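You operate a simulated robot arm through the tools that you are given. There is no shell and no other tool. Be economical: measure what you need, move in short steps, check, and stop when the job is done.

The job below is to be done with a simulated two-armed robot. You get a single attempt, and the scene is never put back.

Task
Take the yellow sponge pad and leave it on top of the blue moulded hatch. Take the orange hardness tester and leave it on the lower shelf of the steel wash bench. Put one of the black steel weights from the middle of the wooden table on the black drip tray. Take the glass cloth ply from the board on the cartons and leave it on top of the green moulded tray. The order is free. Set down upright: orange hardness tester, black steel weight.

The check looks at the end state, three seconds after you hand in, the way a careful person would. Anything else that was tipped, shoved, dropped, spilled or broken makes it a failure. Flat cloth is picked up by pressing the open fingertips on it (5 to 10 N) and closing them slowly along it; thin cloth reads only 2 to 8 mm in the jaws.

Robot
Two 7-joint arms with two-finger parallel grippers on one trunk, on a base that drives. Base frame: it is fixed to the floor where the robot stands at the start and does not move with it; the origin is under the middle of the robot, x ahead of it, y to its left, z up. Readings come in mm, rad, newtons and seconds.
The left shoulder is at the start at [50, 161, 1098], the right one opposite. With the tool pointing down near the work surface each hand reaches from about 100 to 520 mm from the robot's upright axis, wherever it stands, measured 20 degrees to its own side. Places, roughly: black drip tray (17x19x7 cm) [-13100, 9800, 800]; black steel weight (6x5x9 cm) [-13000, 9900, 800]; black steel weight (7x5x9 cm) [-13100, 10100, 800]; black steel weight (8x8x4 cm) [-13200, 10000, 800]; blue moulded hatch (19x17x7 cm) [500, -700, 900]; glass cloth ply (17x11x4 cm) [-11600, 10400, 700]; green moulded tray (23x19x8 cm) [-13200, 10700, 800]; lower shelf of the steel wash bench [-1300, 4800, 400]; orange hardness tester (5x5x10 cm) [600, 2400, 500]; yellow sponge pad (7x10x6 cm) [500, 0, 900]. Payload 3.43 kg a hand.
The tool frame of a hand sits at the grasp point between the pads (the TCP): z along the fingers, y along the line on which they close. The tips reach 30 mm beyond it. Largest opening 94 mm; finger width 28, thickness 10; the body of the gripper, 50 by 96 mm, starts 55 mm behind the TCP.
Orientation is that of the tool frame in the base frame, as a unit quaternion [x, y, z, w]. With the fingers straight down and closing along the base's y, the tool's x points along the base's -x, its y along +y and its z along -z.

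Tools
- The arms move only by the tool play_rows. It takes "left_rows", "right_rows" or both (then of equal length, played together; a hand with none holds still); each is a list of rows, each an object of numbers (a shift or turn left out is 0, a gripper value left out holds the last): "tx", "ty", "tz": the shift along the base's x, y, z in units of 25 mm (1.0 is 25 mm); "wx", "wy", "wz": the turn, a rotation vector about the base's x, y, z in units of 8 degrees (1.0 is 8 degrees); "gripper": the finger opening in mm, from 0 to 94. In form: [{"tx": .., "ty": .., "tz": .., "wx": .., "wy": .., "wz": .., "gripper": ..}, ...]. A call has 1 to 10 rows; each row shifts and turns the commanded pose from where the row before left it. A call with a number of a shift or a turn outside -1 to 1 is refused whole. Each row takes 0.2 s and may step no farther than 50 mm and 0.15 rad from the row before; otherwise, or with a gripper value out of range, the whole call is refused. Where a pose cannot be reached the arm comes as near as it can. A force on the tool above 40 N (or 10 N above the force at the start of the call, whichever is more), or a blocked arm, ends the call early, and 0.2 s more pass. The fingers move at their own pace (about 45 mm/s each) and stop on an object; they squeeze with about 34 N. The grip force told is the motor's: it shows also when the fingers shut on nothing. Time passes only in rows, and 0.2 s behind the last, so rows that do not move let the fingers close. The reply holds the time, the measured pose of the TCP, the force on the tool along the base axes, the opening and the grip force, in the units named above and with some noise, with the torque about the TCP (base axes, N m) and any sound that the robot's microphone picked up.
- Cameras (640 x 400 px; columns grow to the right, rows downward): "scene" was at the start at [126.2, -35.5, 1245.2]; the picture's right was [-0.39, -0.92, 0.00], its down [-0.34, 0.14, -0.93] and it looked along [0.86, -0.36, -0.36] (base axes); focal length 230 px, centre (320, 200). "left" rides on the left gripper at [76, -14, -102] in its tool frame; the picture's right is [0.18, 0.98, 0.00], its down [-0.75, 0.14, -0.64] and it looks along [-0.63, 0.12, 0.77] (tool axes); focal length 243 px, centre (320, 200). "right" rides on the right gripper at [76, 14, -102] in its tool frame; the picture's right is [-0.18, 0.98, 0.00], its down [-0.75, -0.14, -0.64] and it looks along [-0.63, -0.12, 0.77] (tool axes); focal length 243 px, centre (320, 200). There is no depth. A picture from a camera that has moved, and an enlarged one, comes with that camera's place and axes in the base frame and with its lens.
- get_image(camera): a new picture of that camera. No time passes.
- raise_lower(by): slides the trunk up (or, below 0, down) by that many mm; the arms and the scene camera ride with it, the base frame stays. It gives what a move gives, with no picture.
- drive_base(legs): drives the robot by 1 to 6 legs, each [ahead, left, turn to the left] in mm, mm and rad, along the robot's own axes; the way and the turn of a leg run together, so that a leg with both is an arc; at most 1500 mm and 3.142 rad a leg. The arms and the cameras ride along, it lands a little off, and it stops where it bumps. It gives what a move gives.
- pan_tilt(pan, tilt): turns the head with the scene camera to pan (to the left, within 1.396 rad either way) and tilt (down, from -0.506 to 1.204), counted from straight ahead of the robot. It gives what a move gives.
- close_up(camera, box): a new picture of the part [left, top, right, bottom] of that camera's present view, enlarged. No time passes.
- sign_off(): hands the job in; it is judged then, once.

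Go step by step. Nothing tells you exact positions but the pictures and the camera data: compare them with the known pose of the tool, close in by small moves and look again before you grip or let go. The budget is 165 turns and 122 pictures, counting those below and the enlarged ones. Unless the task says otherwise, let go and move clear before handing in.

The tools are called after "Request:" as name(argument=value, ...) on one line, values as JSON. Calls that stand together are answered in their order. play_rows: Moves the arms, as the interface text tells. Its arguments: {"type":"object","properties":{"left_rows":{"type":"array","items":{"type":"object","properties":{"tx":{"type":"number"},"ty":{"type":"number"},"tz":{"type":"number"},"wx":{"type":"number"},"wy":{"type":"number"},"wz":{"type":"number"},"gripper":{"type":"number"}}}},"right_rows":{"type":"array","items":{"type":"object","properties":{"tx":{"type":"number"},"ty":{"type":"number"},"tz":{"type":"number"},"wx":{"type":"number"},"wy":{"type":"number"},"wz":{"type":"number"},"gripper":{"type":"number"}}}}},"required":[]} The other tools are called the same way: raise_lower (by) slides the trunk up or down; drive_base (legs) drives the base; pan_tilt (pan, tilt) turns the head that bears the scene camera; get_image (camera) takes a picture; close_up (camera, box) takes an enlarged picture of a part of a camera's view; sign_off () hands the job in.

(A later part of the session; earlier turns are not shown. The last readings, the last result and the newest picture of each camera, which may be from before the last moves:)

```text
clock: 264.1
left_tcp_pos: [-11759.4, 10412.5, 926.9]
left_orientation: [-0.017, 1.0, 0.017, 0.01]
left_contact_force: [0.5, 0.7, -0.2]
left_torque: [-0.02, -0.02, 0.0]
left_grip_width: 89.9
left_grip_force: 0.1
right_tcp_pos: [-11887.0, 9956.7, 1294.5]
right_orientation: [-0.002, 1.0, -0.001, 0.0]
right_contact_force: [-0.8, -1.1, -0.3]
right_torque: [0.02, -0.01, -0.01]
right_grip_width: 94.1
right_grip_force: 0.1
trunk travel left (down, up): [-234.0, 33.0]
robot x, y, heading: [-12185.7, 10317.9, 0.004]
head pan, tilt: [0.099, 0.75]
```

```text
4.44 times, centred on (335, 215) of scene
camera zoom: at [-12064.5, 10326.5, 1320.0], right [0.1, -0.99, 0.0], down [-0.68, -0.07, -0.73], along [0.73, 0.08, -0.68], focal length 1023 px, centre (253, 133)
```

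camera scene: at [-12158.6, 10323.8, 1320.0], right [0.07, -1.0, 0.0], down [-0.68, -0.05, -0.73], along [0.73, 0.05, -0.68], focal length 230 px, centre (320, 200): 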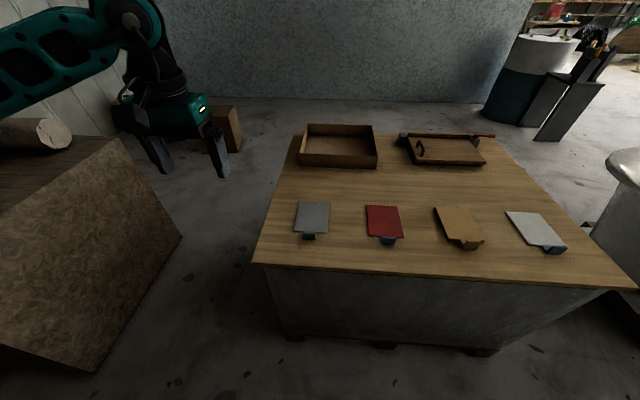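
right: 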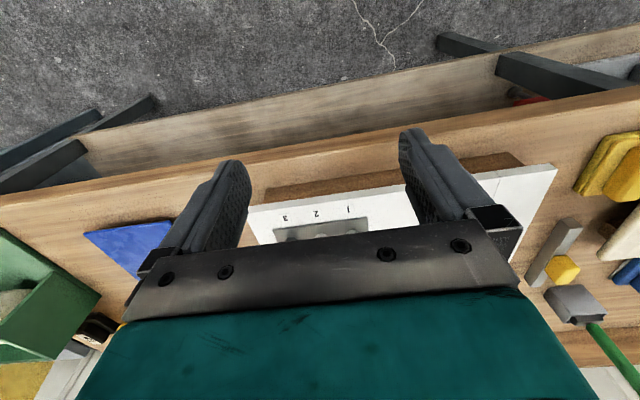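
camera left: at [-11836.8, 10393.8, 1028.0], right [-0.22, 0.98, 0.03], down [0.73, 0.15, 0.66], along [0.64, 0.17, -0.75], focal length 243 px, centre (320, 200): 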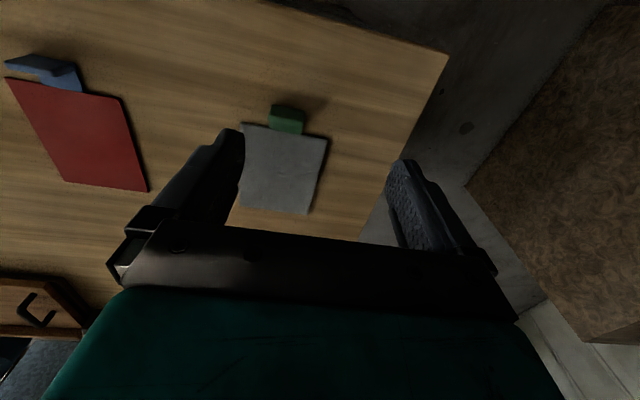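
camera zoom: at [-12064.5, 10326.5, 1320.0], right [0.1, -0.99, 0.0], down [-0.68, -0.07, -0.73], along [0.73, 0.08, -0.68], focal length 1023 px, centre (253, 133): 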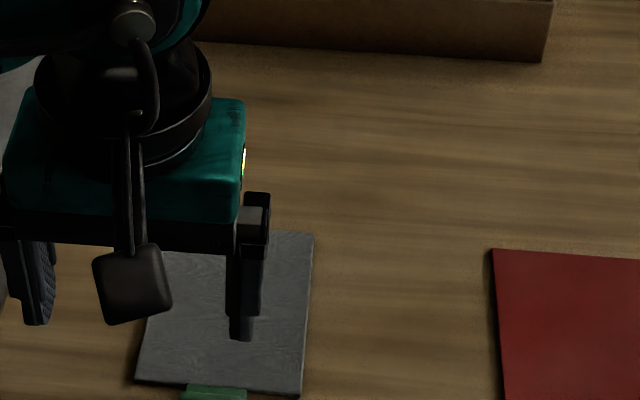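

The green tab (≈39 mm wide in y, ≈18 mm thick, top z≈777) stands at the near edge of the ply, centred around [−11728, 10390]; it looks like its handle. I'll straighten the tool and descend above it, then look.

Request:
play_rows(left_rows=[{"tx": 0.4, "ty": -0.3, "tz": -0.6, "wx": -0.24, "wz": -0.25, "gripper": 70}, {"tx": 0.4, "ty": -0.3, "tz": -0.8}, {"tx": 0.4, "ty": -0.3, "tz": -0.8}, {"tz": -0.8}, {"tz": -0.8}, {}])

Request:
close_up(camera="left", box=[190, 0, 450, 200])

Request:
close_up(camera="scene", box=[230, 180, 390, 300])

```text
clock: 265.5
left_tcp_pos: [-11729.3, 10393.2, 833.3]
left_orientation: [0.0, 1.0, -0.001, 0.011]
left_contact_force: [0.4, 0.2, -0.2]
left_torque: [0.01, -0.02, -0.02]
left_grip_width: 70.0
left_grip_force: 0.0
right_tcp_pos: [-11886.6, 9956.0, 1293.4]
right_orientation: [-0.001, 1.0, -0.001, 0.0]
right_contact_force: [0.3, -0.6, 0.2]
right_torque: [-0.01, 0.0, -0.01]
right_grip_width: 93.8
right_grip_force: 0.0
trunk travel left (down, up): [-234.0, 33.0]
robot x, y, heading: [-12188.2, 10314.1, 0.007]
head pan, tilt: [0.099, 0.75]
```

```text
2.00 times, centred on (320, 100) of left
camera zoom: at [-11807.3, 10378.3, 934.5], right [-0.18, 0.98, -0.01], down [0.74, 0.14, 0.66], along [0.65, 0.12, -0.75], focal length 485 px, centre (320, 400)
```

zoom: 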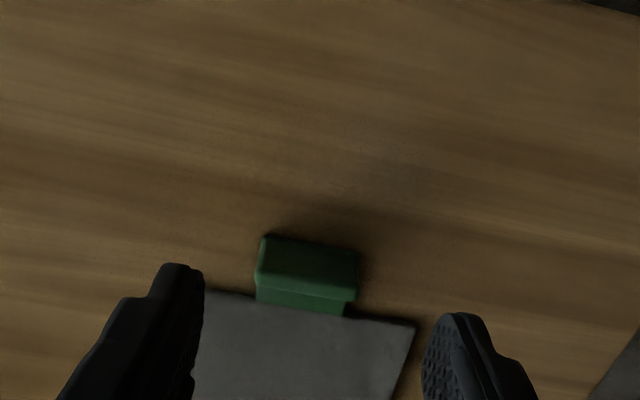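

```text
3.33 times, centred on (310, 240) of scene
camera zoom: at [-12064.5, 10326.5, 1320.0], right [0.1, -0.99, 0.0], down [-0.68, -0.07, -0.73], along [0.73, 0.08, -0.68], focal length 767 px, centre (353, 67)
```

zoom: 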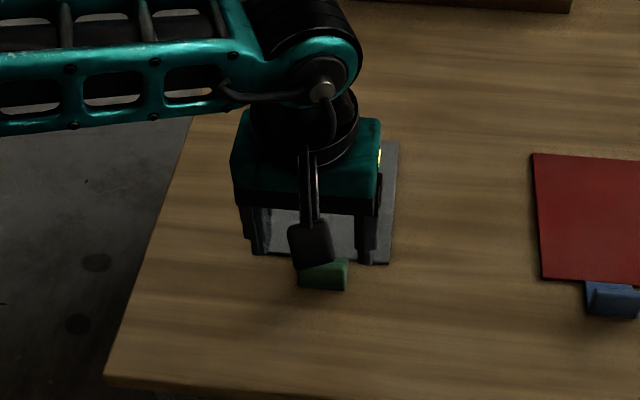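

Refined: tab x −11720…−11708, y 10368…10410, z 728…768. I'll shift, lower to TCP z≈770 and grip the tab along y.

Request:
play_rows(left_rows=[{"tx": 0.44, "ty": -0.16, "tz": -0.6}, {"tz": -0.8}, {"tz": -0.7}, {"tz": -0.4}, {}])

Request:
close_up(camera="left", box=[190, 60, 450, 240])

Request:
close_up(camera="scene", box=[230, 180, 390, 300])

```text
clock: 266.7
left_tcp_pos: [-11718.9, 10385.8, 770.1]
left_orientation: [0.001, 1.0, -0.001, 0.012]
left_contact_force: [-1.7, 1.0, 9.1]
left_torque: [0.38, 0.18, 0.14]
left_grip_width: 70.9
left_grip_force: 0.6
right_tcp_pos: [-11888.5, 9956.5, 1294.6]
right_orientation: [-0.002, 1.0, 0.0, 0.001]
right_contact_force: [0.5, -0.5, -0.2]
right_torque: [0.04, -0.01, 0.0]
right_grip_width: 94.1
right_grip_force: 0.0
trunk travel left (down, up): [-234.0, 33.0]
robot x, y, heading: [-12188.0, 10315.1, 0.006]
head pan, tilt: [0.099, 0.75]
```

```text
2.22 times, centred on (320, 150) of left
camera zoom: at [-11797.5, 10373.1, 871.8], right [-0.18, 0.98, -0.01], down [0.74, 0.14, 0.66], along [0.65, 0.12, -0.75], focal length 539 px, centre (320, 311)
```

zoom: 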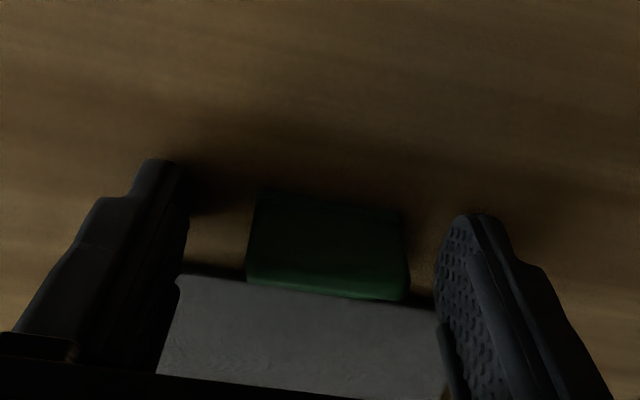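

```text
3.33 times, centred on (310, 240) of scene
camera zoom: at [-12065.3, 10326.4, 1320.3], right [0.1, -0.99, 0.0], down [-0.68, -0.07, -0.73], along [0.73, 0.08, -0.68], focal length 767 px, centre (353, 67)
```

zoom: 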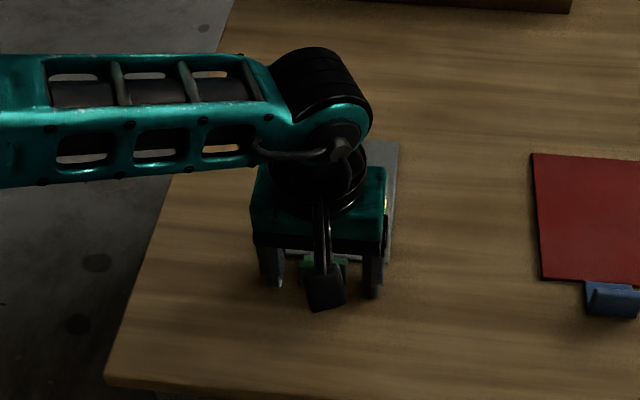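

The +y fingertip touches the ply's surface (z≈740). I'll rise 4 mm and close gently on the tab.

Request:
play_rows(left_rows=[{"tz": 0.16}, {"gripper": 56}, {}, {"gripper": 48}, {}, {"gripper": 40}, {}, {"gripper": 30}, {}, {}])

Request:
close_up(camera="left", box=[190, 60, 450, 240])

```text
clock: 268.9
left_tcp_pos: [-11718.7, 10385.9, 773.5]
left_orientation: [0.001, 1.0, -0.001, 0.011]
left_contact_force: [-0.5, 1.2, 0.6]
left_torque: [0.05, -0.01, 0.03]
left_grip_width: 39.2
left_grip_force: 34.1
right_tcp_pos: [-11886.4, 9956.9, 1294.0]
right_orientation: [-0.001, 1.0, -0.001, 0.0]
right_contact_force: [-0.3, -0.3, 0.2]
right_torque: [0.01, 0.02, 0.0]
right_grip_width: 94.1
right_grip_force: 0.0
trunk travel left (down, up): [-234.0, 33.0]
robot x, y, heading: [-12186.8, 10318.1, 0.009]
head pan, tilt: [0.099, 0.75]
```

```text
2.22 times, centred on (320, 150) of left
camera zoom: at [-11797.1, 10373.1, 875.0], right [-0.18, 0.98, -0.01], down [0.74, 0.14, 0.66], along [0.65, 0.12, -0.75], focal length 539 px, centre (320, 311)
```

zoom: 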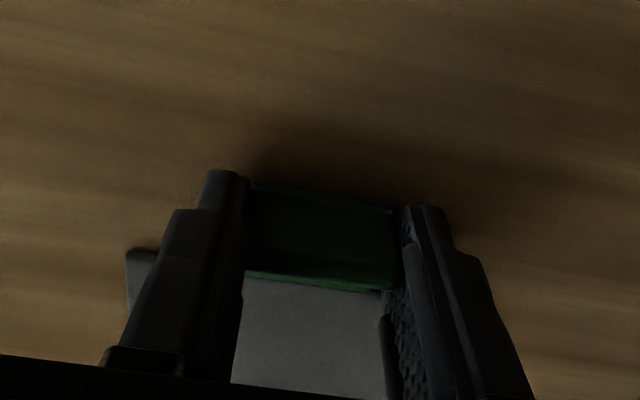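

The tab is gripped (39 mm). I'll lift slowly and see whether the ply comes with it.

Request:
play_rows(left_rows=[{"tz": 0.4}, {"tz": 0.5}, {"tz": 0.7}, {"tz": 0.8}, {}])

Request:
get_image(camera="left")

Request:
close_up(camera="scene", box=[230, 160, 390, 280])

```text
clock: 270.1
left_tcp_pos: [-11717.2, 10388.3, 833.7]
left_orientation: [0.0, 1.0, -0.001, 0.011]
left_contact_force: [0.5, 0.1, 0.8]
left_torque: [0.02, 0.05, -0.05]
left_grip_width: 39.1
left_grip_force: 34.2
right_tcp_pos: [-11887.3, 9957.3, 1293.9]
right_orientation: [-0.002, 1.0, -0.001, 0.0]
right_contact_force: [-0.6, 0.5, -0.3]
right_torque: [0.0, -0.03, -0.02]
right_grip_width: 94.2
right_grip_force: 0.0
trunk travel left (down, up): [-234.0, 33.0]
robot x, y, heading: [-12190.0, 10317.3, 0.008]
head pan, tilt: [0.099, 0.75]
```

```text
38 pictures are left
camera left: at [-11796.4, 10374.3, 935.1], right [-0.18, 0.98, -0.01], down [0.74, 0.14, 0.66], along [0.65, 0.12, -0.75], focal length 243 px, centre (320, 200)
```

left: 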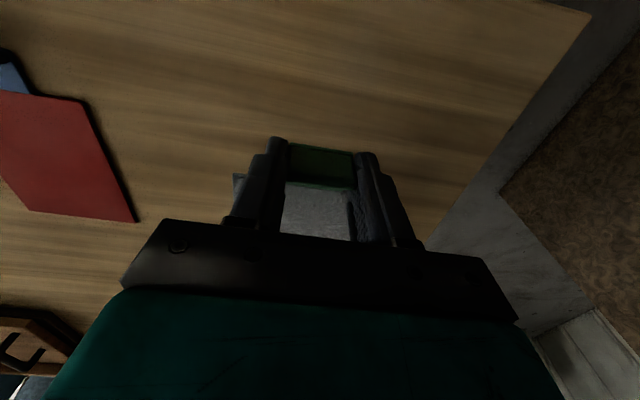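

```text
3.33 times, centred on (310, 220) of scene
camera zoom: at [-12064.4, 10326.5, 1320.0], right [0.1, -0.99, 0.0], down [-0.68, -0.07, -0.73], along [0.73, 0.08, -0.68], focal length 767 px, centre (353, 133)
```

zoom: 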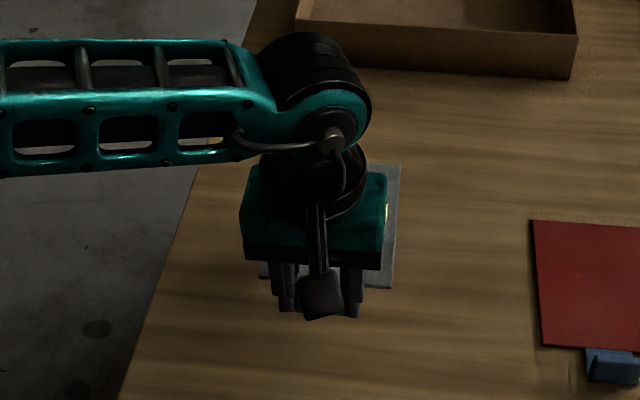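

The ply comes along flat and level. I'll lift high, back off and turn to face the table.

Request:
play_rows(left_rows=[{"tz": 0.8}, {"tz": 1}, {"tz": 1}, {"tz": 1}, {"tz": 1}, {"tz": 1}, {"tz": 1}, {"tz": 1}, {"tz": 1}, {"tz": 1}])

Request:
drive_base(legs=[[-150, 0, 0], [0, 420, 0], [0, 0, 3.13]])

Request:
pan_tilt(pan=0.15, tilt=0.5)

Request:
get_image(camera="scene")

```text
clock: 272.3
left_tcp_pos: [-11718.5, 10388.2, 1079.1]
left_orientation: [-0.001, 1.0, 0.0, 0.012]
left_contact_force: [-0.1, -1.6, 0.7]
left_torque: [0.0, -0.01, 0.03]
left_grip_width: 39.0
left_grip_force: 34.0
right_tcp_pos: [-11887.3, 9957.0, 1293.1]
right_orientation: [-0.002, 1.0, 0.0, 0.0]
right_contact_force: [-0.3, 0.1, 0.7]
right_torque: [0.03, -0.01, 0.03]
right_grip_width: 94.3
right_grip_force: 0.1
trunk travel left (down, up): [-234.0, 33.0]
robot x, y, heading: [-12189.6, 10313.8, 0.003]
head pan, tilt: [0.099, 0.75]
```

```text
clock: 283.1
left_tcp_pos: [-12811.8, 10690.6, 1079.0]
left_orientation: [0.999, -0.031, -0.011, -0.002]
left_contact_force: [-0.8, 0.1, 0.9]
left_torque: [0.0, -0.03, -0.02]
left_grip_width: 39.1
left_grip_force: 34.4
right_tcp_pos: [-12618.0, 11110.6, 1294.2]
right_orientation: [1.0, -0.029, 0.0, -0.002]
right_contact_force: [-0.7, -0.2, 0.1]
right_torque: [-0.02, 0.01, -0.02]
right_grip_width: 94.0
right_grip_force: 0.0
trunk travel left (down, up): [-234.0, 33.0]
robot x, y, heading: [-12338.9, 10733.4, 3.089]
head pan, tilt: [0.099, 0.75]
```

```text
clock: 283.8
left_tcp_pos: [-12812.7, 10691.3, 1079.0]
left_orientation: [0.999, -0.03, -0.011, -0.001]
left_contact_force: [-0.4, 0.6, 0.2]
left_torque: [0.01, -0.02, 0.01]
left_grip_width: 39.3
left_grip_force: 34.3
right_tcp_pos: [-12618.3, 11111.2, 1293.2]
right_orientation: [1.0, -0.029, 0.0, 0.0]
right_contact_force: [0.1, 0.7, 0.2]
right_torque: [0.0, 0.0, 0.01]
right_grip_width: 94.0
right_grip_force: 0.0
trunk travel left (down, up): [-234.0, 33.0]
robot x, y, heading: [-12340.5, 10732.4, 3.088]
head pan, tilt: [0.15, 0.499]
```

```text
36 pictures are left
camera scene: at [-12470.6, 10726.7, 1341.9], right [-0.09, 1.0, 0.0], down [0.48, 0.04, -0.88], along [-0.87, -0.08, -0.48], focal length 230 px, centre (320, 200)
```

scene: 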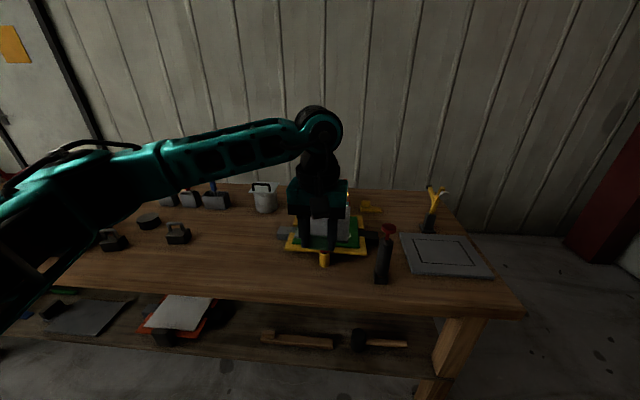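

The weights are at the left (pixels 113, 148, 178) and the tray under the hand has yellow and green on it. I'll enlarge that region.

Request:
close_up(camera="scene", box=[250, 170, 420, 290])

```text
3.33 times, centred on (335, 230) of scene
camera zoom: at [-12470.6, 10726.7, 1341.9], right [-0.09, 1.0, 0.0], down [0.48, 0.04, -0.88], along [-0.87, -0.08, -0.48], focal length 767 px, centre (270, 100)
```

zoom: 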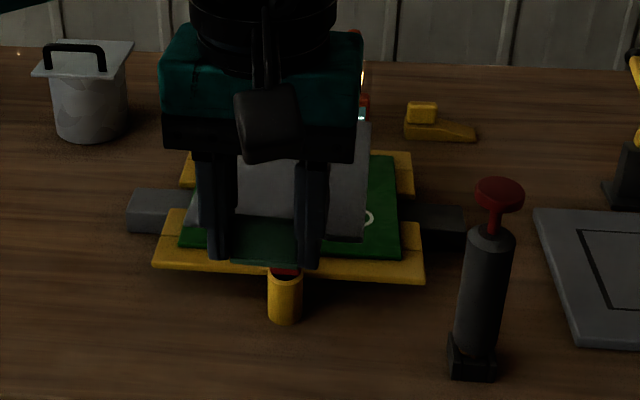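

I need an unobstructed view of the tray; the right wrist camera should see it from the side.

Request:
get_image(camera="right")

```text
34 pictures are left
camera right: at [-12542.4, 11092.5, 1396.6], right [-0.24, -0.97, 0.0], down [-0.74, 0.18, 0.64], along [-0.62, 0.16, -0.77], focal length 243 px, centre (320, 200)
```

right: 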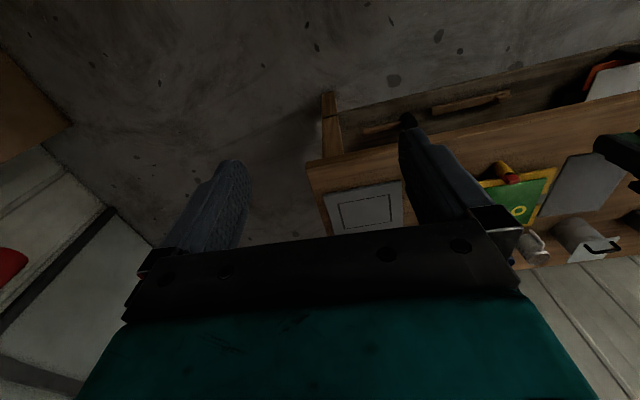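

By combining both views, the tray's top is at z≈835–850, spanning x −13035…−13260, y 10565…10820, centre about [−13145, 10693]. I'll square up, drive ahead 160 mm, and bring the ply over it.

Request:
drive_base(legs=[[165, 0, 0.053]])

Request:
play_rows(left_rows=[{"tx": -0.8, "tz": -0.6}, {"tx": -0.8, "tz": -0.6}, {"tx": -0.8, "tz": -0.8}, {"tx": -0.8, "tz": -0.8}, {"tz": -0.8}, {"tz": -0.8}, {}])

Request:
close_up(camera="scene", box=[230, 150, 430, 330])

Request:
get_image(camera="left")

```text
clock: 285.3
left_tcp_pos: [-12975.2, 10673.5, 1078.0]
left_orientation: [1.0, -0.004, -0.011, 0.0]
left_contact_force: [-0.1, 0.1, -0.3]
left_torque: [-0.02, -0.04, 0.03]
left_grip_width: 39.1
left_grip_force: 34.4
right_tcp_pos: [-12803.9, 11101.2, 1293.3]
right_orientation: [1.0, -0.003, 0.0, -0.001]
right_contact_force: [0.5, -0.5, 0.5]
right_torque: [0.0, -0.03, 0.0]
right_grip_width: 94.2
right_grip_force: 0.0
trunk travel left (down, up): [-234.0, 33.0]
robot x, y, heading: [-12505.9, 10735.9, 3.134]
head pan, tilt: [0.15, 0.499]
```

```text
clock: 286.9
left_tcp_pos: [-13054.6, 10672.9, 969.0]
left_orientation: [1.0, -0.005, -0.011, 0.0]
left_contact_force: [0.4, 0.0, 1.2]
left_torque: [-0.01, 0.03, 0.02]
left_grip_width: 39.4
left_grip_force: 33.6
right_tcp_pos: [-12801.8, 11101.2, 1293.7]
right_orientation: [1.0, -0.003, 0.0, -0.001]
right_contact_force: [0.3, 0.1, 0.2]
right_torque: [-0.02, 0.01, 0.02]
right_grip_width: 94.1
right_grip_force: 0.1
trunk travel left (down, up): [-234.0, 33.0]
robot x, y, heading: [-12506.0, 10740.1, 3.132]
head pan, tilt: [0.15, 0.499]
```

```text
2.22 times, centred on (330, 240) of scene
camera zoom: at [-12634.4, 10725.0, 1342.0], right [-0.14, 0.99, 0.0], down [0.47, 0.07, -0.88], along [-0.87, -0.13, -0.48], focal length 512 px, centre (298, 111)
```

zoom: 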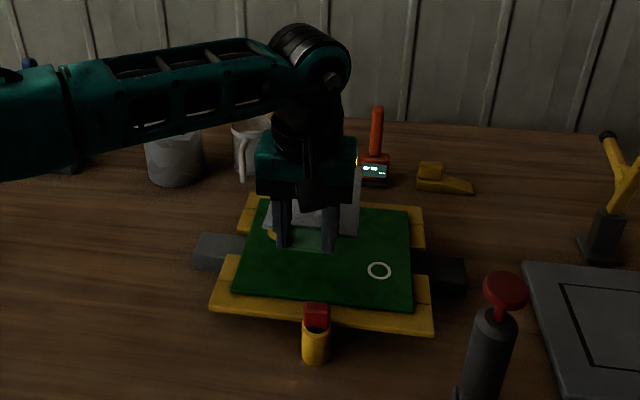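

```text
32 pictures are left
camera left: at [-12975.7, 10686.6, 1070.7], right [0.17, -0.98, 0.0], down [-0.74, -0.13, 0.66], along [-0.65, -0.11, -0.75], focal length 243 px, centre (320, 200)
```

left: 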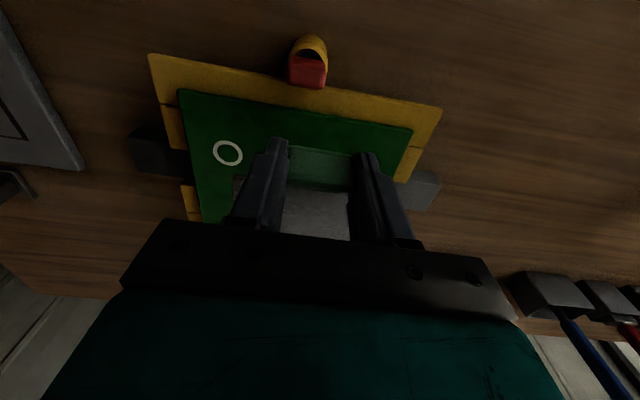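

The green plate spans x −13063…−13240, y 10580…10793, at z≈845. I'll centre the ply (TCP [−13073, 10685]) and lower slowly to contact.

Request:
play_rows(left_rows=[{"tx": -0.35, "ty": 0.25, "tz": -0.6}, {"tx": -0.35, "ty": 0.25, "tz": -0.8}, {"tz": -0.8}, {"tz": -0.6}, {"tz": -0.2}, {"tz": -0.2}, {}])

```text
clock: 288.5
left_tcp_pos: [-13069.0, 10685.2, 889.4]
left_orientation: [1.0, -0.004, -0.012, 0.0]
left_contact_force: [-2.2, 0.2, 7.0]
left_torque: [0.0, 1.24, 0.0]
left_grip_width: 39.1
left_grip_force: 33.9
right_tcp_pos: [-12800.7, 11101.8, 1294.2]
right_orientation: [1.0, -0.003, 0.0, -0.001]
right_contact_force: [-0.9, -0.2, 0.3]
right_torque: [0.0, 0.0, 0.02]
right_grip_width: 93.8
right_grip_force: 0.0
trunk travel left (down, up): [-234.0, 33.0]
robot x, y, heading: [-12502.6, 10734.8, 3.14]
head pan, tilt: [0.15, 0.499]
```

Contact is at the far end (torque 1.2 N·m). I'll check by picture before letting go.

Request:
close_up(camera="scene", box=[260, 190, 400, 300])

```text
3.64 times, centred on (330, 245) of scene
camera zoom: at [-12633.8, 10725.1, 1342.1], right [-0.14, 0.99, 0.0], down [0.47, 0.07, -0.88], along [-0.87, -0.13, -0.48], focal length 837 px, centre (284, 36)
```

zoom: 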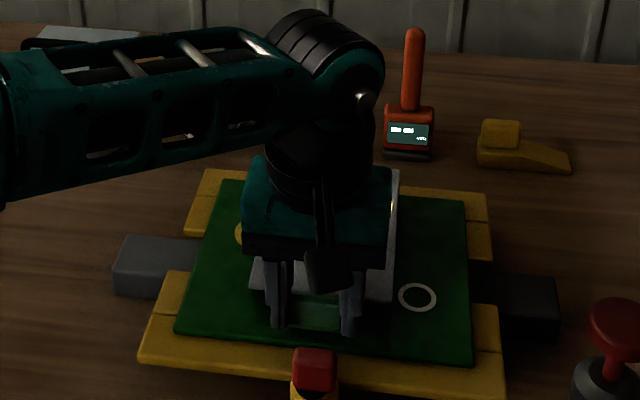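

A yellow round thing lies on the plate at about [−13174, 10609], near the ply's left edge. I'll lift slightly, shift 15 mm in +y, and lower again.

Request:
play_rows(left_rows=[{"tz": 0.4}, {"ty": 0.4, "tx": -0.1}, {"ty": 0.3}, {"tz": -0.3}, {"tz": -0.2}, {"tz": -0.15}, {}])

Request:
get_image(camera="left")

```text
clock: 290.1
left_tcp_pos: [-13074.5, 10703.5, 884.3]
left_orientation: [1.0, -0.005, -0.013, 0.0]
left_contact_force: [-2.7, 0.6, 7.3]
left_torque: [-0.09, 1.23, -0.03]
left_grip_width: 39.3
left_grip_force: 33.9
right_tcp_pos: [-12801.1, 11101.6, 1293.8]
right_orientation: [1.0, -0.004, -0.001, -0.001]
right_contact_force: [-0.5, 1.2, 0.0]
right_torque: [0.01, -0.02, 0.0]
right_grip_width: 93.8
right_grip_force: 0.1
trunk travel left (down, up): [-234.0, 33.0]
robot x, y, heading: [-12505.0, 10738.2, 3.136]
head pan, tilt: [0.15, 0.499]
```

```text
30 pictures are left
camera left: at [-12995.0, 10717.0, 985.7], right [0.17, -0.98, -0.01], down [-0.74, -0.14, 0.66], along [-0.65, -0.11, -0.75], focal length 243 px, centre (320, 200)
```

left: 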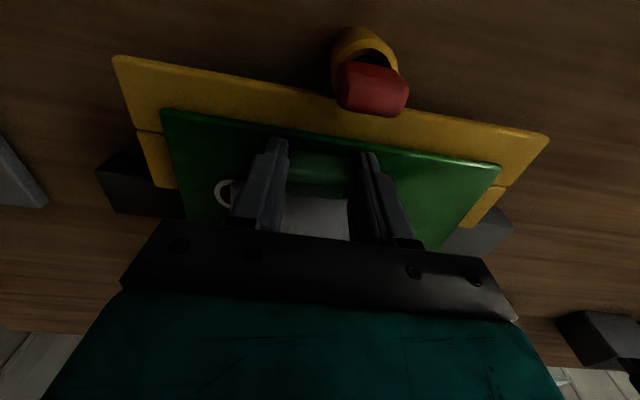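

The far end touches and the near end is within a few mm. I'll level a little, ease down, and release.

Request:
play_rows(left_rows=[{"tz": -0.12, "wy": 0.15}, {"tz": -0.1, "wy": 0.1}, {}])

```text
clock: 290.9
left_tcp_pos: [-13073.7, 10703.0, 879.9]
left_orientation: [1.0, -0.005, -0.03, -0.001]
left_contact_force: [1.4, -1.6, 19.6]
left_torque: [-0.02, -0.12, -0.01]
left_grip_width: 38.9
left_grip_force: 34.1
right_tcp_pos: [-12800.2, 11101.5, 1293.8]
right_orientation: [1.0, -0.003, -0.001, -0.001]
right_contact_force: [0.2, 0.1, 0.2]
right_torque: [0.01, 0.02, 0.0]
right_grip_width: 93.9
right_grip_force: 0.1
trunk travel left (down, up): [-234.0, 33.0]
robot x, y, heading: [-12508.4, 10737.4, 3.142]
head pan, tilt: [0.15, 0.499]
```

Flush contact now (torque ≈ 0). Releasing and lifting straight up.

Request:
play_rows(left_rows=[{"tz": 0.06}, {"gripper": 60}, {}, {}, {"tz": 0.5}, {"tz": 1}, {"tz": 1}, {"tz": 1}, {"tz": 1}, {"tz": 1}])

Request:
get_image(camera="left")

```text
clock: 293.1
left_tcp_pos: [-13073.6, 10701.7, 1016.6]
left_orientation: [1.0, -0.005, -0.029, -0.001]
left_contact_force: [-0.3, -1.6, 0.7]
left_torque: [0.04, 0.02, 0.0]
left_grip_width: 59.8
left_grip_force: 0.0
right_tcp_pos: [-12801.0, 11100.9, 1294.3]
right_orientation: [1.0, -0.003, 0.0, -0.001]
right_contact_force: [-0.5, -0.6, 0.3]
right_torque: [0.02, 0.04, 0.05]
right_grip_width: 94.2
right_grip_force: 0.1
trunk travel left (down, up): [-234.0, 33.0]
robot x, y, heading: [-12501.7, 10737.7, 3.137]
head pan, tilt: [0.15, 0.499]
```

```text
29 pictures are left
camera left: at [-12990.6, 10715.6, 1115.8], right [0.17, -0.98, -0.01], down [-0.72, -0.13, 0.68], along [-0.68, -0.11, -0.73], focal length 243 px, centre (320, 200)
```

left: 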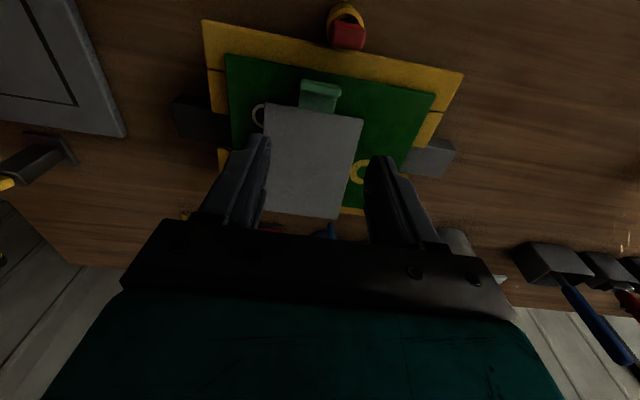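

The ply lies on the green tray with its tab upright. Now the weights: I'll raise and retract the hand, move left along the table to y≈9950 and look.

Request:
play_rows(left_rows=[{"tz": 1, "tx": 0.6, "wy": -0.4}, {"tz": 1, "tx": 1}, {"tz": 1, "tx": 1}, {"tx": 1, "tz": 0.6}, {"tx": 1}, {"tx": 1}, {"tx": 1, "gripper": 80}])

Request:
drive_base(legs=[[-60, 780, 0]])

Request:
pan_tilt(pan=0.0, tilt=0.6)

Request:
get_image(camera="scene")

```text
clock: 294.7
left_tcp_pos: [-12910.1, 10701.6, 1106.4]
left_orientation: [1.0, -0.004, -0.002, 0.0]
left_contact_force: [0.1, 0.0, -0.8]
left_torque: [-0.01, 0.01, 0.01]
left_grip_width: 80.2
left_grip_force: 0.0
right_tcp_pos: [-12801.5, 11100.9, 1294.6]
right_orientation: [1.0, -0.003, -0.001, -0.001]
right_contact_force: [0.1, 0.3, 0.1]
right_torque: [-0.02, 0.02, -0.01]
right_grip_width: 94.3
right_grip_force: 0.0
trunk travel left (down, up): [-234.0, 33.0]
robot x, y, heading: [-12498.7, 10737.4, 3.135]
head pan, tilt: [0.15, 0.499]
```

```text
clock: 298.9
left_tcp_pos: [-12855.4, 9923.5, 1106.3]
left_orientation: [1.0, -0.005, -0.001, -0.001]
left_contact_force: [0.7, -0.7, -0.1]
left_torque: [0.03, 0.03, -0.01]
left_grip_width: 80.0
left_grip_force: 0.2
right_tcp_pos: [-12747.2, 10321.4, 1293.3]
right_orientation: [1.0, -0.005, 0.0, -0.001]
right_contact_force: [-0.1, -0.3, 0.5]
right_torque: [0.04, 0.02, 0.01]
right_grip_width: 94.1
right_grip_force: 0.1
trunk travel left (down, up): [-234.0, 33.0]
robot x, y, heading: [-12448.3, 9956.6, 3.132]
head pan, tilt: [0.15, 0.499]
```

```text
clock: 299.6
left_tcp_pos: [-12855.3, 9923.8, 1106.6]
left_orientation: [1.0, -0.005, 0.0, -0.001]
left_contact_force: [-0.2, -0.4, -0.5]
left_torque: [-0.01, 0.0, -0.01]
left_grip_width: 79.9
left_grip_force: 0.1
right_tcp_pos: [-12745.8, 10321.7, 1294.3]
right_orientation: [1.0, -0.005, 0.001, -0.002]
right_contact_force: [0.5, -0.5, -0.2]
right_torque: [0.01, -0.01, -0.01]
right_grip_width: 93.8
right_grip_force: 0.1
trunk travel left (down, up): [-234.0, 33.0]
robot x, y, heading: [-12447.5, 9959.4, 3.134]
head pan, tilt: [0.0, 0.6]
```

```text
28 pictures are left
camera scene: at [-12578.0, 9958.8, 1332.9], right [0.01, 1.0, 0.0], down [0.56, 0.0, -0.83], along [-0.83, 0.01, -0.56], focal length 230 px, centre (320, 200)
```

scene: 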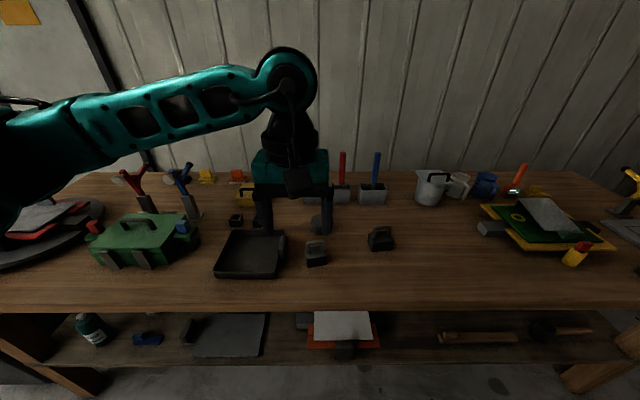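

The drip tray is at pixel (250, 255) and the weights at (316, 252), (380, 238) and (320, 222). I'll enlarge.

Request:
close_up(camera="scene", box=[200, 190, 410, 300])

Request:
get_image(camera="left")

```text
3.05 times, centred on (305, 245) of scene
camera zoom: at [-12578.0, 9958.8, 1332.9], right [0.01, 1.0, 0.0], down [0.56, 0.0, -0.83], along [-0.83, 0.01, -0.56], focal length 702 px, centre (366, 63)
```

zoom: 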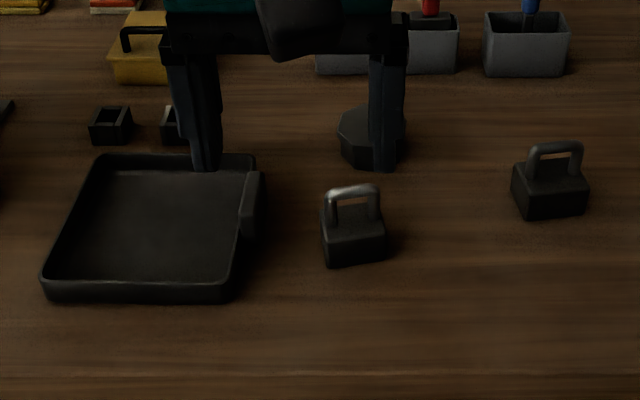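

```text
26 pictures are left
camera left: at [-12778.3, 9937.4, 1210.0], right [0.17, -0.98, 0.0], down [-0.75, -0.13, 0.64], along [-0.63, -0.11, -0.77], focal length 243 px, centre (320, 200)
```

left: 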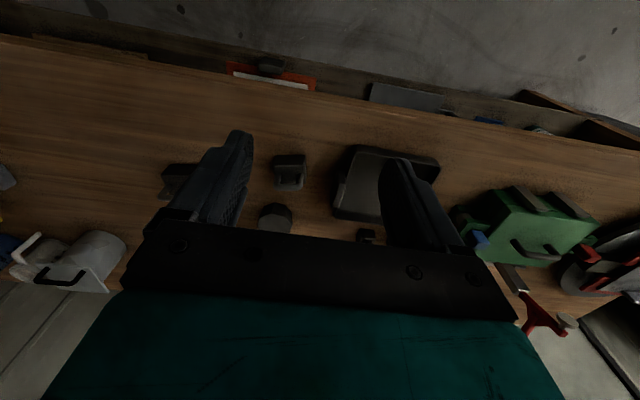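

Weight A (block with handle loop along y) is at about [−13030, 9951]. I'll bring the hand above it at z≈960 and look.

Request:
play_rows(left_rows=[{"tx": -1, "ty": 0.36, "tz": -0.4}, {"tx": -1, "ty": 0.36, "tz": -0.6}, {"tx": -1, "ty": 0.36, "tz": -0.8}, {"tx": -1, "tz": -0.8}, {"tx": -1, "tz": -0.8}, {"tx": -1, "tz": -0.8}, {"tx": -0.8, "tz": -0.8}, {"tz": -0.8}, {}])

Request:
get_image(camera="left")

Request:
close_up(camera="scene", box=[240, 190, 400, 290])

```text
clock: 301.6
left_tcp_pos: [-13025.4, 9950.4, 959.8]
left_orientation: [1.0, -0.006, 0.0, -0.001]
left_contact_force: [0.0, 0.5, -0.4]
left_torque: [-0.02, -0.01, 0.03]
left_grip_width: 79.9
left_grip_force: 0.1
right_tcp_pos: [-12745.7, 10322.4, 1293.2]
right_orientation: [1.0, -0.005, 0.0, 0.0]
right_contact_force: [0.0, 0.4, 0.4]
right_torque: [-0.02, 0.03, 0.03]
right_grip_width: 93.9
right_grip_force: 0.1
trunk travel left (down, up): [-234.0, 33.0]
robot x, y, heading: [-12451.2, 9955.6, 3.132]
head pan, tilt: [0.0, 0.6]
```

```text
25 pictures are left
camera left: at [-12948.5, 9964.2, 1063.5], right [0.17, -0.98, 0.0], down [-0.75, -0.13, 0.64], along [-0.63, -0.11, -0.77], focal length 243 px, centre (320, 200)
```

left: 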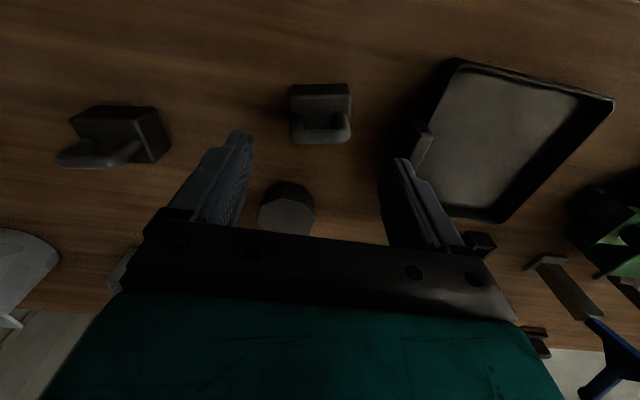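

```text
4.00 times, centred on (320, 240) of scene
camera zoom: at [-12577.9, 9958.9, 1332.9], right [0.01, 1.0, 0.0], down [0.56, 0.0, -0.83], along [-0.83, 0.01, -0.56], focal length 921 px, centre (320, 40)
```

zoom: 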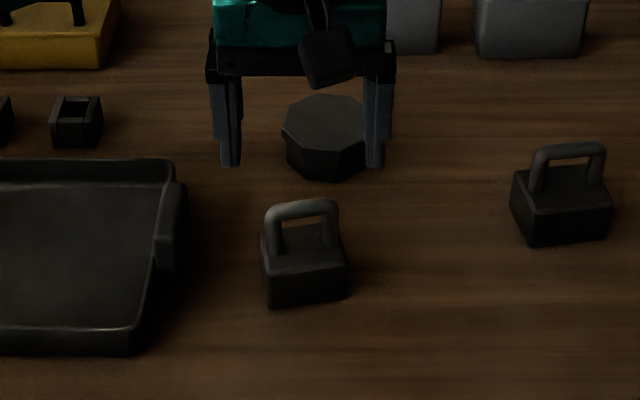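

Weight A: table z≈818, block top ≈858, handle loop top ≈908 (52 mm wide in y, yawed about +9°), centre [−13028, 9952]. I'll turn the tool by 9°, lower to z≈892 around the handle and check.

Request:
play_rows(left_rows=[{"tx": -0.1, "ty": 0.06, "tz": -0.5, "wz": 0.6}, {"tz": -0.7, "wz": 0.5}, {"tz": -0.7}, {"tz": -0.5}, {"tz": -0.3}, {}])

Request:
get_image(camera="left")

Request:
close_up(camera="scene", box=[240, 190, 400, 290])

```text
clock: 303.0
left_tcp_pos: [-13027.2, 9952.3, 893.8]
left_orientation: [0.997, 0.072, -0.001, -0.001]
left_contact_force: [-0.3, 0.3, -0.1]
left_torque: [-0.02, -0.01, -0.03]
left_grip_width: 80.2
left_grip_force: 0.0
right_tcp_pos: [-12746.9, 10321.6, 1293.5]
right_orientation: [1.0, -0.005, 0.0, 0.0]
right_contact_force: [-0.3, 1.1, -0.1]
right_torque: [0.0, -0.01, -0.03]
right_grip_width: 93.8
right_grip_force: 0.1
trunk travel left (down, up): [-234.0, 33.0]
robot x, y, heading: [-12449.0, 9956.6, 3.133]
head pan, tilt: [0.0, 0.6]
```

```text
23 pictures are left
camera left: at [-12953.6, 9977.5, 997.4], right [0.32, -0.95, 0.0], down [-0.72, -0.25, 0.64], along [-0.61, -0.21, -0.77], focal length 243 px, centre (320, 200)
```

left: 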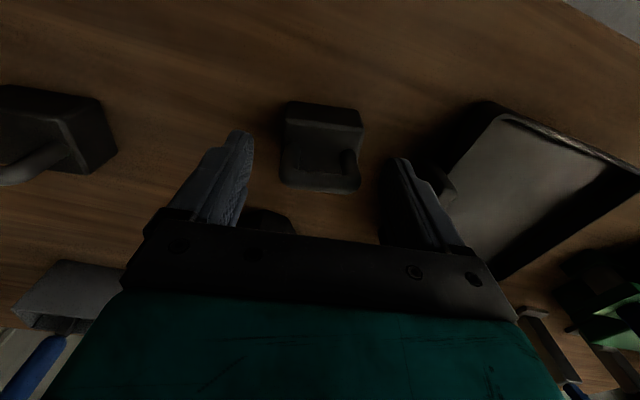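

```text
4.00 times, centred on (320, 240) of scene
camera zoom: at [-12578.0, 9958.9, 1332.9], right [0.01, 1.0, 0.0], down [0.56, 0.0, -0.83], along [-0.83, 0.01, -0.56], focal length 921 px, centre (320, 40)
```

zoom: 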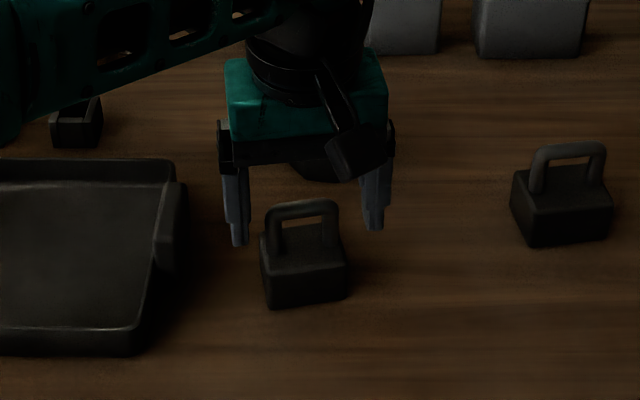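

The handle centre is at about [−13020, 9954]; I'll shift 6 mm toward the robot and close gently on the handle.

Request:
play_rows(left_rows=[{"tx": 0.25, "ty": 0.05}, {"gripper": 64}, {}, {"gripper": 56}, {}, {"gripper": 50}, {}, {"gripper": 40}, {}, {}])

Request:
close_up(camera="scene", box=[240, 190, 400, 290])

```text
clock: 305.2
left_tcp_pos: [-13020.5, 9954.8, 894.1]
left_orientation: [0.998, 0.07, -0.001, -0.001]
left_contact_force: [0.5, 0.1, -0.6]
left_torque: [0.01, 0.03, -0.02]
left_grip_width: 40.0
left_grip_force: 0.1
right_tcp_pos: [-12746.5, 10321.8, 1294.5]
right_orientation: [1.0, -0.004, 0.0, 0.0]
right_contact_force: [0.7, 0.8, -0.3]
right_torque: [-0.01, -0.01, -0.02]
right_grip_width: 94.0
right_grip_force: 0.1
trunk travel left (down, up): [-234.0, 33.0]
robot x, y, heading: [-12447.2, 9956.9, 3.132]
head pan, tilt: [0.0, 0.6]
```

```text
4.00 times, centred on (320, 240) of scene
camera zoom: at [-12578.1, 9959.1, 1332.9], right [0.01, 1.0, 0.0], down [0.56, 0.0, -0.83], along [-0.83, 0.01, -0.56], focal length 921 px, centre (320, 40)
```

zoom: 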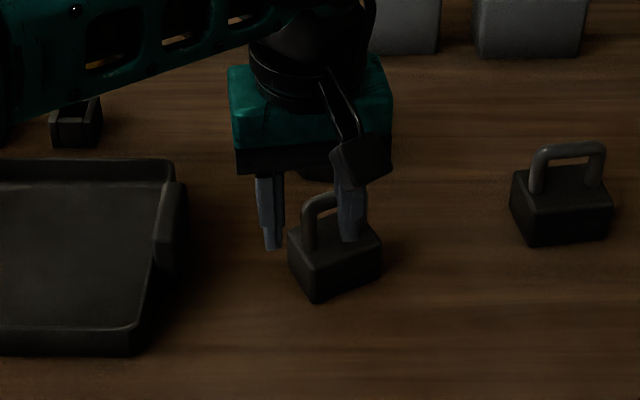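

The fingers did not hold the handle; the weight turned and shifted about 20 mm. I'll look from the wrist before opening.

Request:
close_up(camera="left", box=[220, 60, 420, 240])

```text
2.22 times, centred on (320, 150) of left
camera zoom: at [-12946.7, 9980.0, 997.6], right [0.32, -0.95, 0.0], down [-0.73, -0.25, 0.64], along [-0.61, -0.2, -0.77], focal length 539 px, centre (320, 311)
```

zoom: 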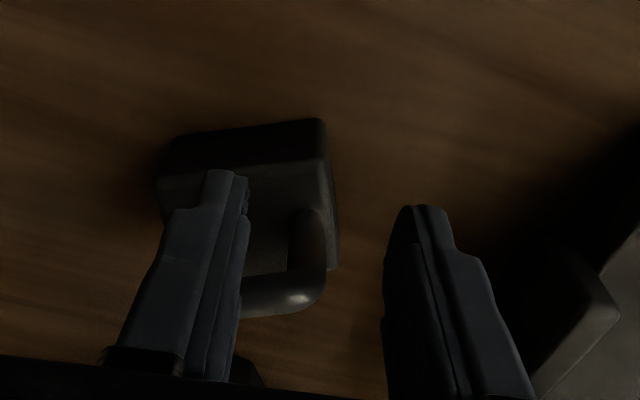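

The weight is now yawed about 28° with its handle centred near [−13034, 9983]; the +y finger slid in front of the bar. I'll lift straight up, open, turn the tool 20° more and look again.

Request:
play_rows(left_rows=[{"tz": 0.5}, {"tz": 1}, {"tz": 1}, {"tz": 0.4, "gripper": 84, "wz": 0.8}, {"tx": -0.3, "ty": 0.6, "wz": 0.9}, {"tx": -0.3, "ty": 0.6, "wz": 0.8}, {}])

Request:
close_up(camera="left", box=[200, 40, 440, 240])

Request:
close_up(camera="scene", box=[260, 200, 380, 280])

```text
clock: 306.8
left_tcp_pos: [-13035.3, 9982.8, 965.8]
left_orientation: [0.97, 0.245, -0.001, 0.0]
left_contact_force: [-0.4, -0.2, -1.0]
left_torque: [0.01, 0.02, -0.01]
left_grip_width: 83.7
left_grip_force: 0.0
right_tcp_pos: [-12747.1, 10321.6, 1293.8]
right_orientation: [1.0, -0.004, 0.001, 0.0]
right_contact_force: [-1.0, 0.5, -0.2]
right_torque: [-0.02, -0.02, 0.0]
right_grip_width: 94.2
right_grip_force: 0.1
trunk travel left (down, up): [-234.0, 33.0]
robot x, y, heading: [-12450.2, 9956.0, 3.136]
head pan, tilt: [0.0, 0.6]
```

```text
2.00 times, centred on (320, 140) of left
camera zoom: at [-12975.0, 10032.3, 1069.1], right [0.63, -0.78, 0.0], down [-0.6, -0.48, 0.64], along [-0.5, -0.4, -0.77], focal length 485 px, centre (320, 320)
```

zoom: 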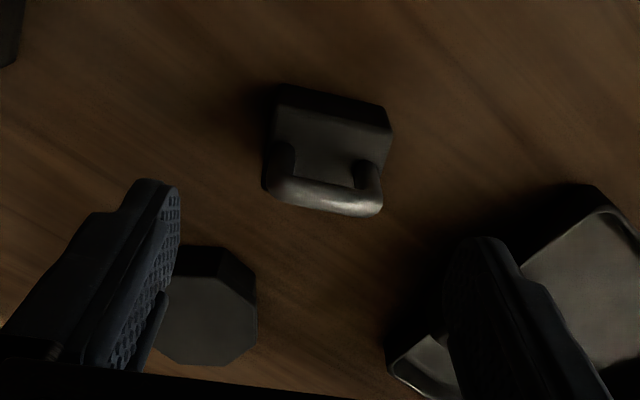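

```text
5.00 times, centred on (320, 240) of scene
camera zoom: at [-12578.0, 9958.5, 1332.9], right [0.01, 1.0, 0.0], down [0.56, 0.0, -0.83], along [-0.83, 0.01, -0.56], focal length 1151 px, centre (320, 0)
```

zoom: 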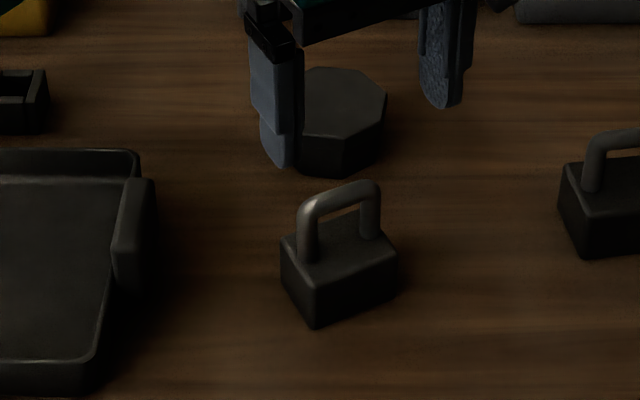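

Triangulated afresh: the handle bar is centred at [−13042, 9976, 888], yaw about 30°. I'll go to that spot, lower to TCP z≈880 and close in stages.

Request:
play_rows(left_rows=[{"tx": -0.24, "ty": -0.28, "tz": -0.5, "wz": 0.2, "gripper": 72}, {"tz": -0.8}, {"tz": -0.8}, {"tz": -0.8}, {"tz": -0.55}, {}])

Request:
close_up(camera="left", box=[200, 60, 440, 240])

```text
clock: 308.2
left_tcp_pos: [-13031.5, 9978.0, 883.5]
left_orientation: [0.966, 0.257, -0.001, 0.0]
left_contact_force: [-0.4, 0.7, 0.6]
left_torque: [0.01, 0.0, 0.02]
left_grip_width: 71.7
left_grip_force: 0.0
left hand out of reach, approached as far as the arm can: row 4, 5
right_tcp_pos: [-12746.3, 10321.4, 1292.7]
right_orientation: [1.0, -0.004, 0.001, 0.0]
right_contact_force: [-0.1, 1.3, 0.2]
right_torque: [-0.01, -0.03, 0.01]
right_grip_width: 94.1
right_grip_force: 0.1
trunk travel left (down, up): [-234.0, 33.0]
robot x, y, heading: [-12451.2, 9954.5, 3.135]
head pan, tilt: [0.0, 0.6]
```

```text
2.22 times, centred on (320, 150) of left
camera zoom: at [-12971.9, 10029.0, 986.6], right [0.65, -0.76, 0.0], down [-0.58, -0.5, 0.64], along [-0.49, -0.42, -0.77], focal length 539 px, centre (320, 311)
```

zoom: 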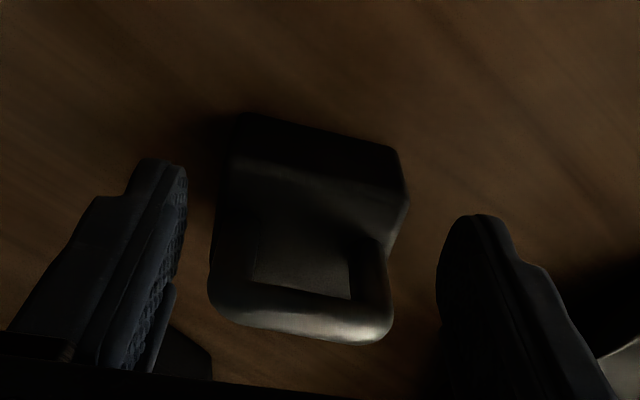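

The arm ran out of reach 10 mm short. I'll rise 40 mm, drive the base ahead 55 mm, and reposition.

Request:
play_rows(left_rows=[{"tz": 0.8}, {"tz": 0.8}, {}])

Request:
drive_base(legs=[[55, 0, 0]])

```text
clock: 309.0
left_tcp_pos: [-13031.1, 9978.0, 922.5]
left_orientation: [0.966, 0.258, 0.0, 0.001]
left_contact_force: [0.6, 0.4, 0.6]
left_torque: [0.0, -0.02, -0.02]
left_grip_width: 72.0
left_grip_force: 0.0
right_tcp_pos: [-12746.7, 10321.3, 1292.9]
right_orientation: [1.0, -0.005, 0.0, -0.001]
right_contact_force: [0.2, 0.6, -0.1]
right_torque: [0.04, 0.02, -0.01]
right_grip_width: 93.9
right_grip_force: 0.0
trunk travel left (down, up): [-234.0, 33.0]
robot x, y, heading: [-12450.4, 9958.4, 3.138]
head pan, tilt: [0.0, 0.6]
```

```text
clock: 309.9
left_tcp_pos: [-13087.6, 9978.6, 923.0]
left_orientation: [0.967, 0.256, -0.002, 0.0]
left_contact_force: [0.3, 0.8, -0.6]
left_torque: [0.03, -0.02, 0.0]
left_grip_width: 72.1
left_grip_force: 0.0
right_tcp_pos: [-12803.0, 10323.0, 1294.2]
right_orientation: [1.0, -0.005, 0.0, 0.0]
right_contact_force: [-1.1, -0.4, 0.5]
right_torque: [-0.01, -0.05, -0.01]
right_grip_width: 94.0
right_grip_force: 0.1
trunk travel left (down, up): [-234.0, 33.0]
robot x, y, heading: [-12506.0, 9958.1, 3.139]
head pan, tilt: [0.0, 0.6]
```

Now I'll shift back 46 mm to the handle (raised for clearance) and lower onto it.

Request:
play_rows(left_rows=[{"tz": 0.6, "tx": 0.6}, {"tx": 0.64, "ty": -0.05}, {"tx": 0.6, "ty": -0.05}, {"tz": -0.8}, {"tz": -0.8}, {"tz": -0.6}, {"tz": -0.1}, {}])

Request:
close_up(camera="left", box=[200, 60, 440, 240])

```text
clock: 311.7
left_tcp_pos: [-13041.9, 9975.9, 879.6]
left_orientation: [0.967, 0.256, -0.001, -0.001]
left_contact_force: [0.2, 0.5, 0.5]
left_torque: [0.0, 0.01, -0.01]
left_grip_width: 71.9
left_grip_force: 0.1
right_tcp_pos: [-12801.3, 10323.2, 1293.6]
right_orientation: [1.0, -0.004, 0.0, 0.0]
right_contact_force: [0.6, 0.5, -0.5]
right_torque: [-0.01, -0.02, 0.0]
right_grip_width: 94.0
right_grip_force: 0.0
trunk travel left (down, up): [-234.0, 33.0]
robot x, y, heading: [-12504.3, 9956.4, 3.138]
head pan, tilt: [0.0, 0.6]
```

```text
2.22 times, centred on (320, 150) of left
camera zoom: at [-12981.5, 10027.0, 983.4], right [0.65, -0.76, 0.0], down [-0.58, -0.5, 0.64], along [-0.49, -0.42, -0.77], focal length 539 px, centre (320, 311)
```

zoom: 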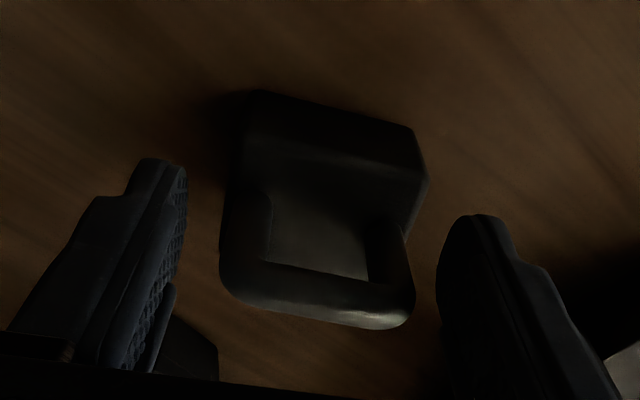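

The handle now sits right between the pads. Closing in stages.

Request:
play_rows(left_rows=[{"gripper": 60}, {}, {"gripper": 52}, {}, {"gripper": 46}, {}, {"gripper": 38}, {}, {}])

```text
clock: 313.7
left_tcp_pos: [-13040.5, 9975.2, 879.6]
left_orientation: [0.966, 0.257, -0.001, 0.0]
left_contact_force: [1.6, -2.7, 0.4]
left_torque: [-0.43, -0.22, 0.02]
left_grip_width: 51.4
left_grip_force: 34.0
right_tcp_pos: [-12801.2, 10322.9, 1294.5]
right_orientation: [1.0, -0.005, 0.0, -0.001]
right_contact_force: [-0.3, 0.0, 0.6]
right_torque: [0.01, -0.01, 0.01]
right_grip_width: 93.8
right_grip_force: 0.1
trunk travel left (down, up): [-234.0, 33.0]
robot x, y, heading: [-12504.0, 9959.6, 3.138]
head pan, tilt: [0.0, 0.6]
```

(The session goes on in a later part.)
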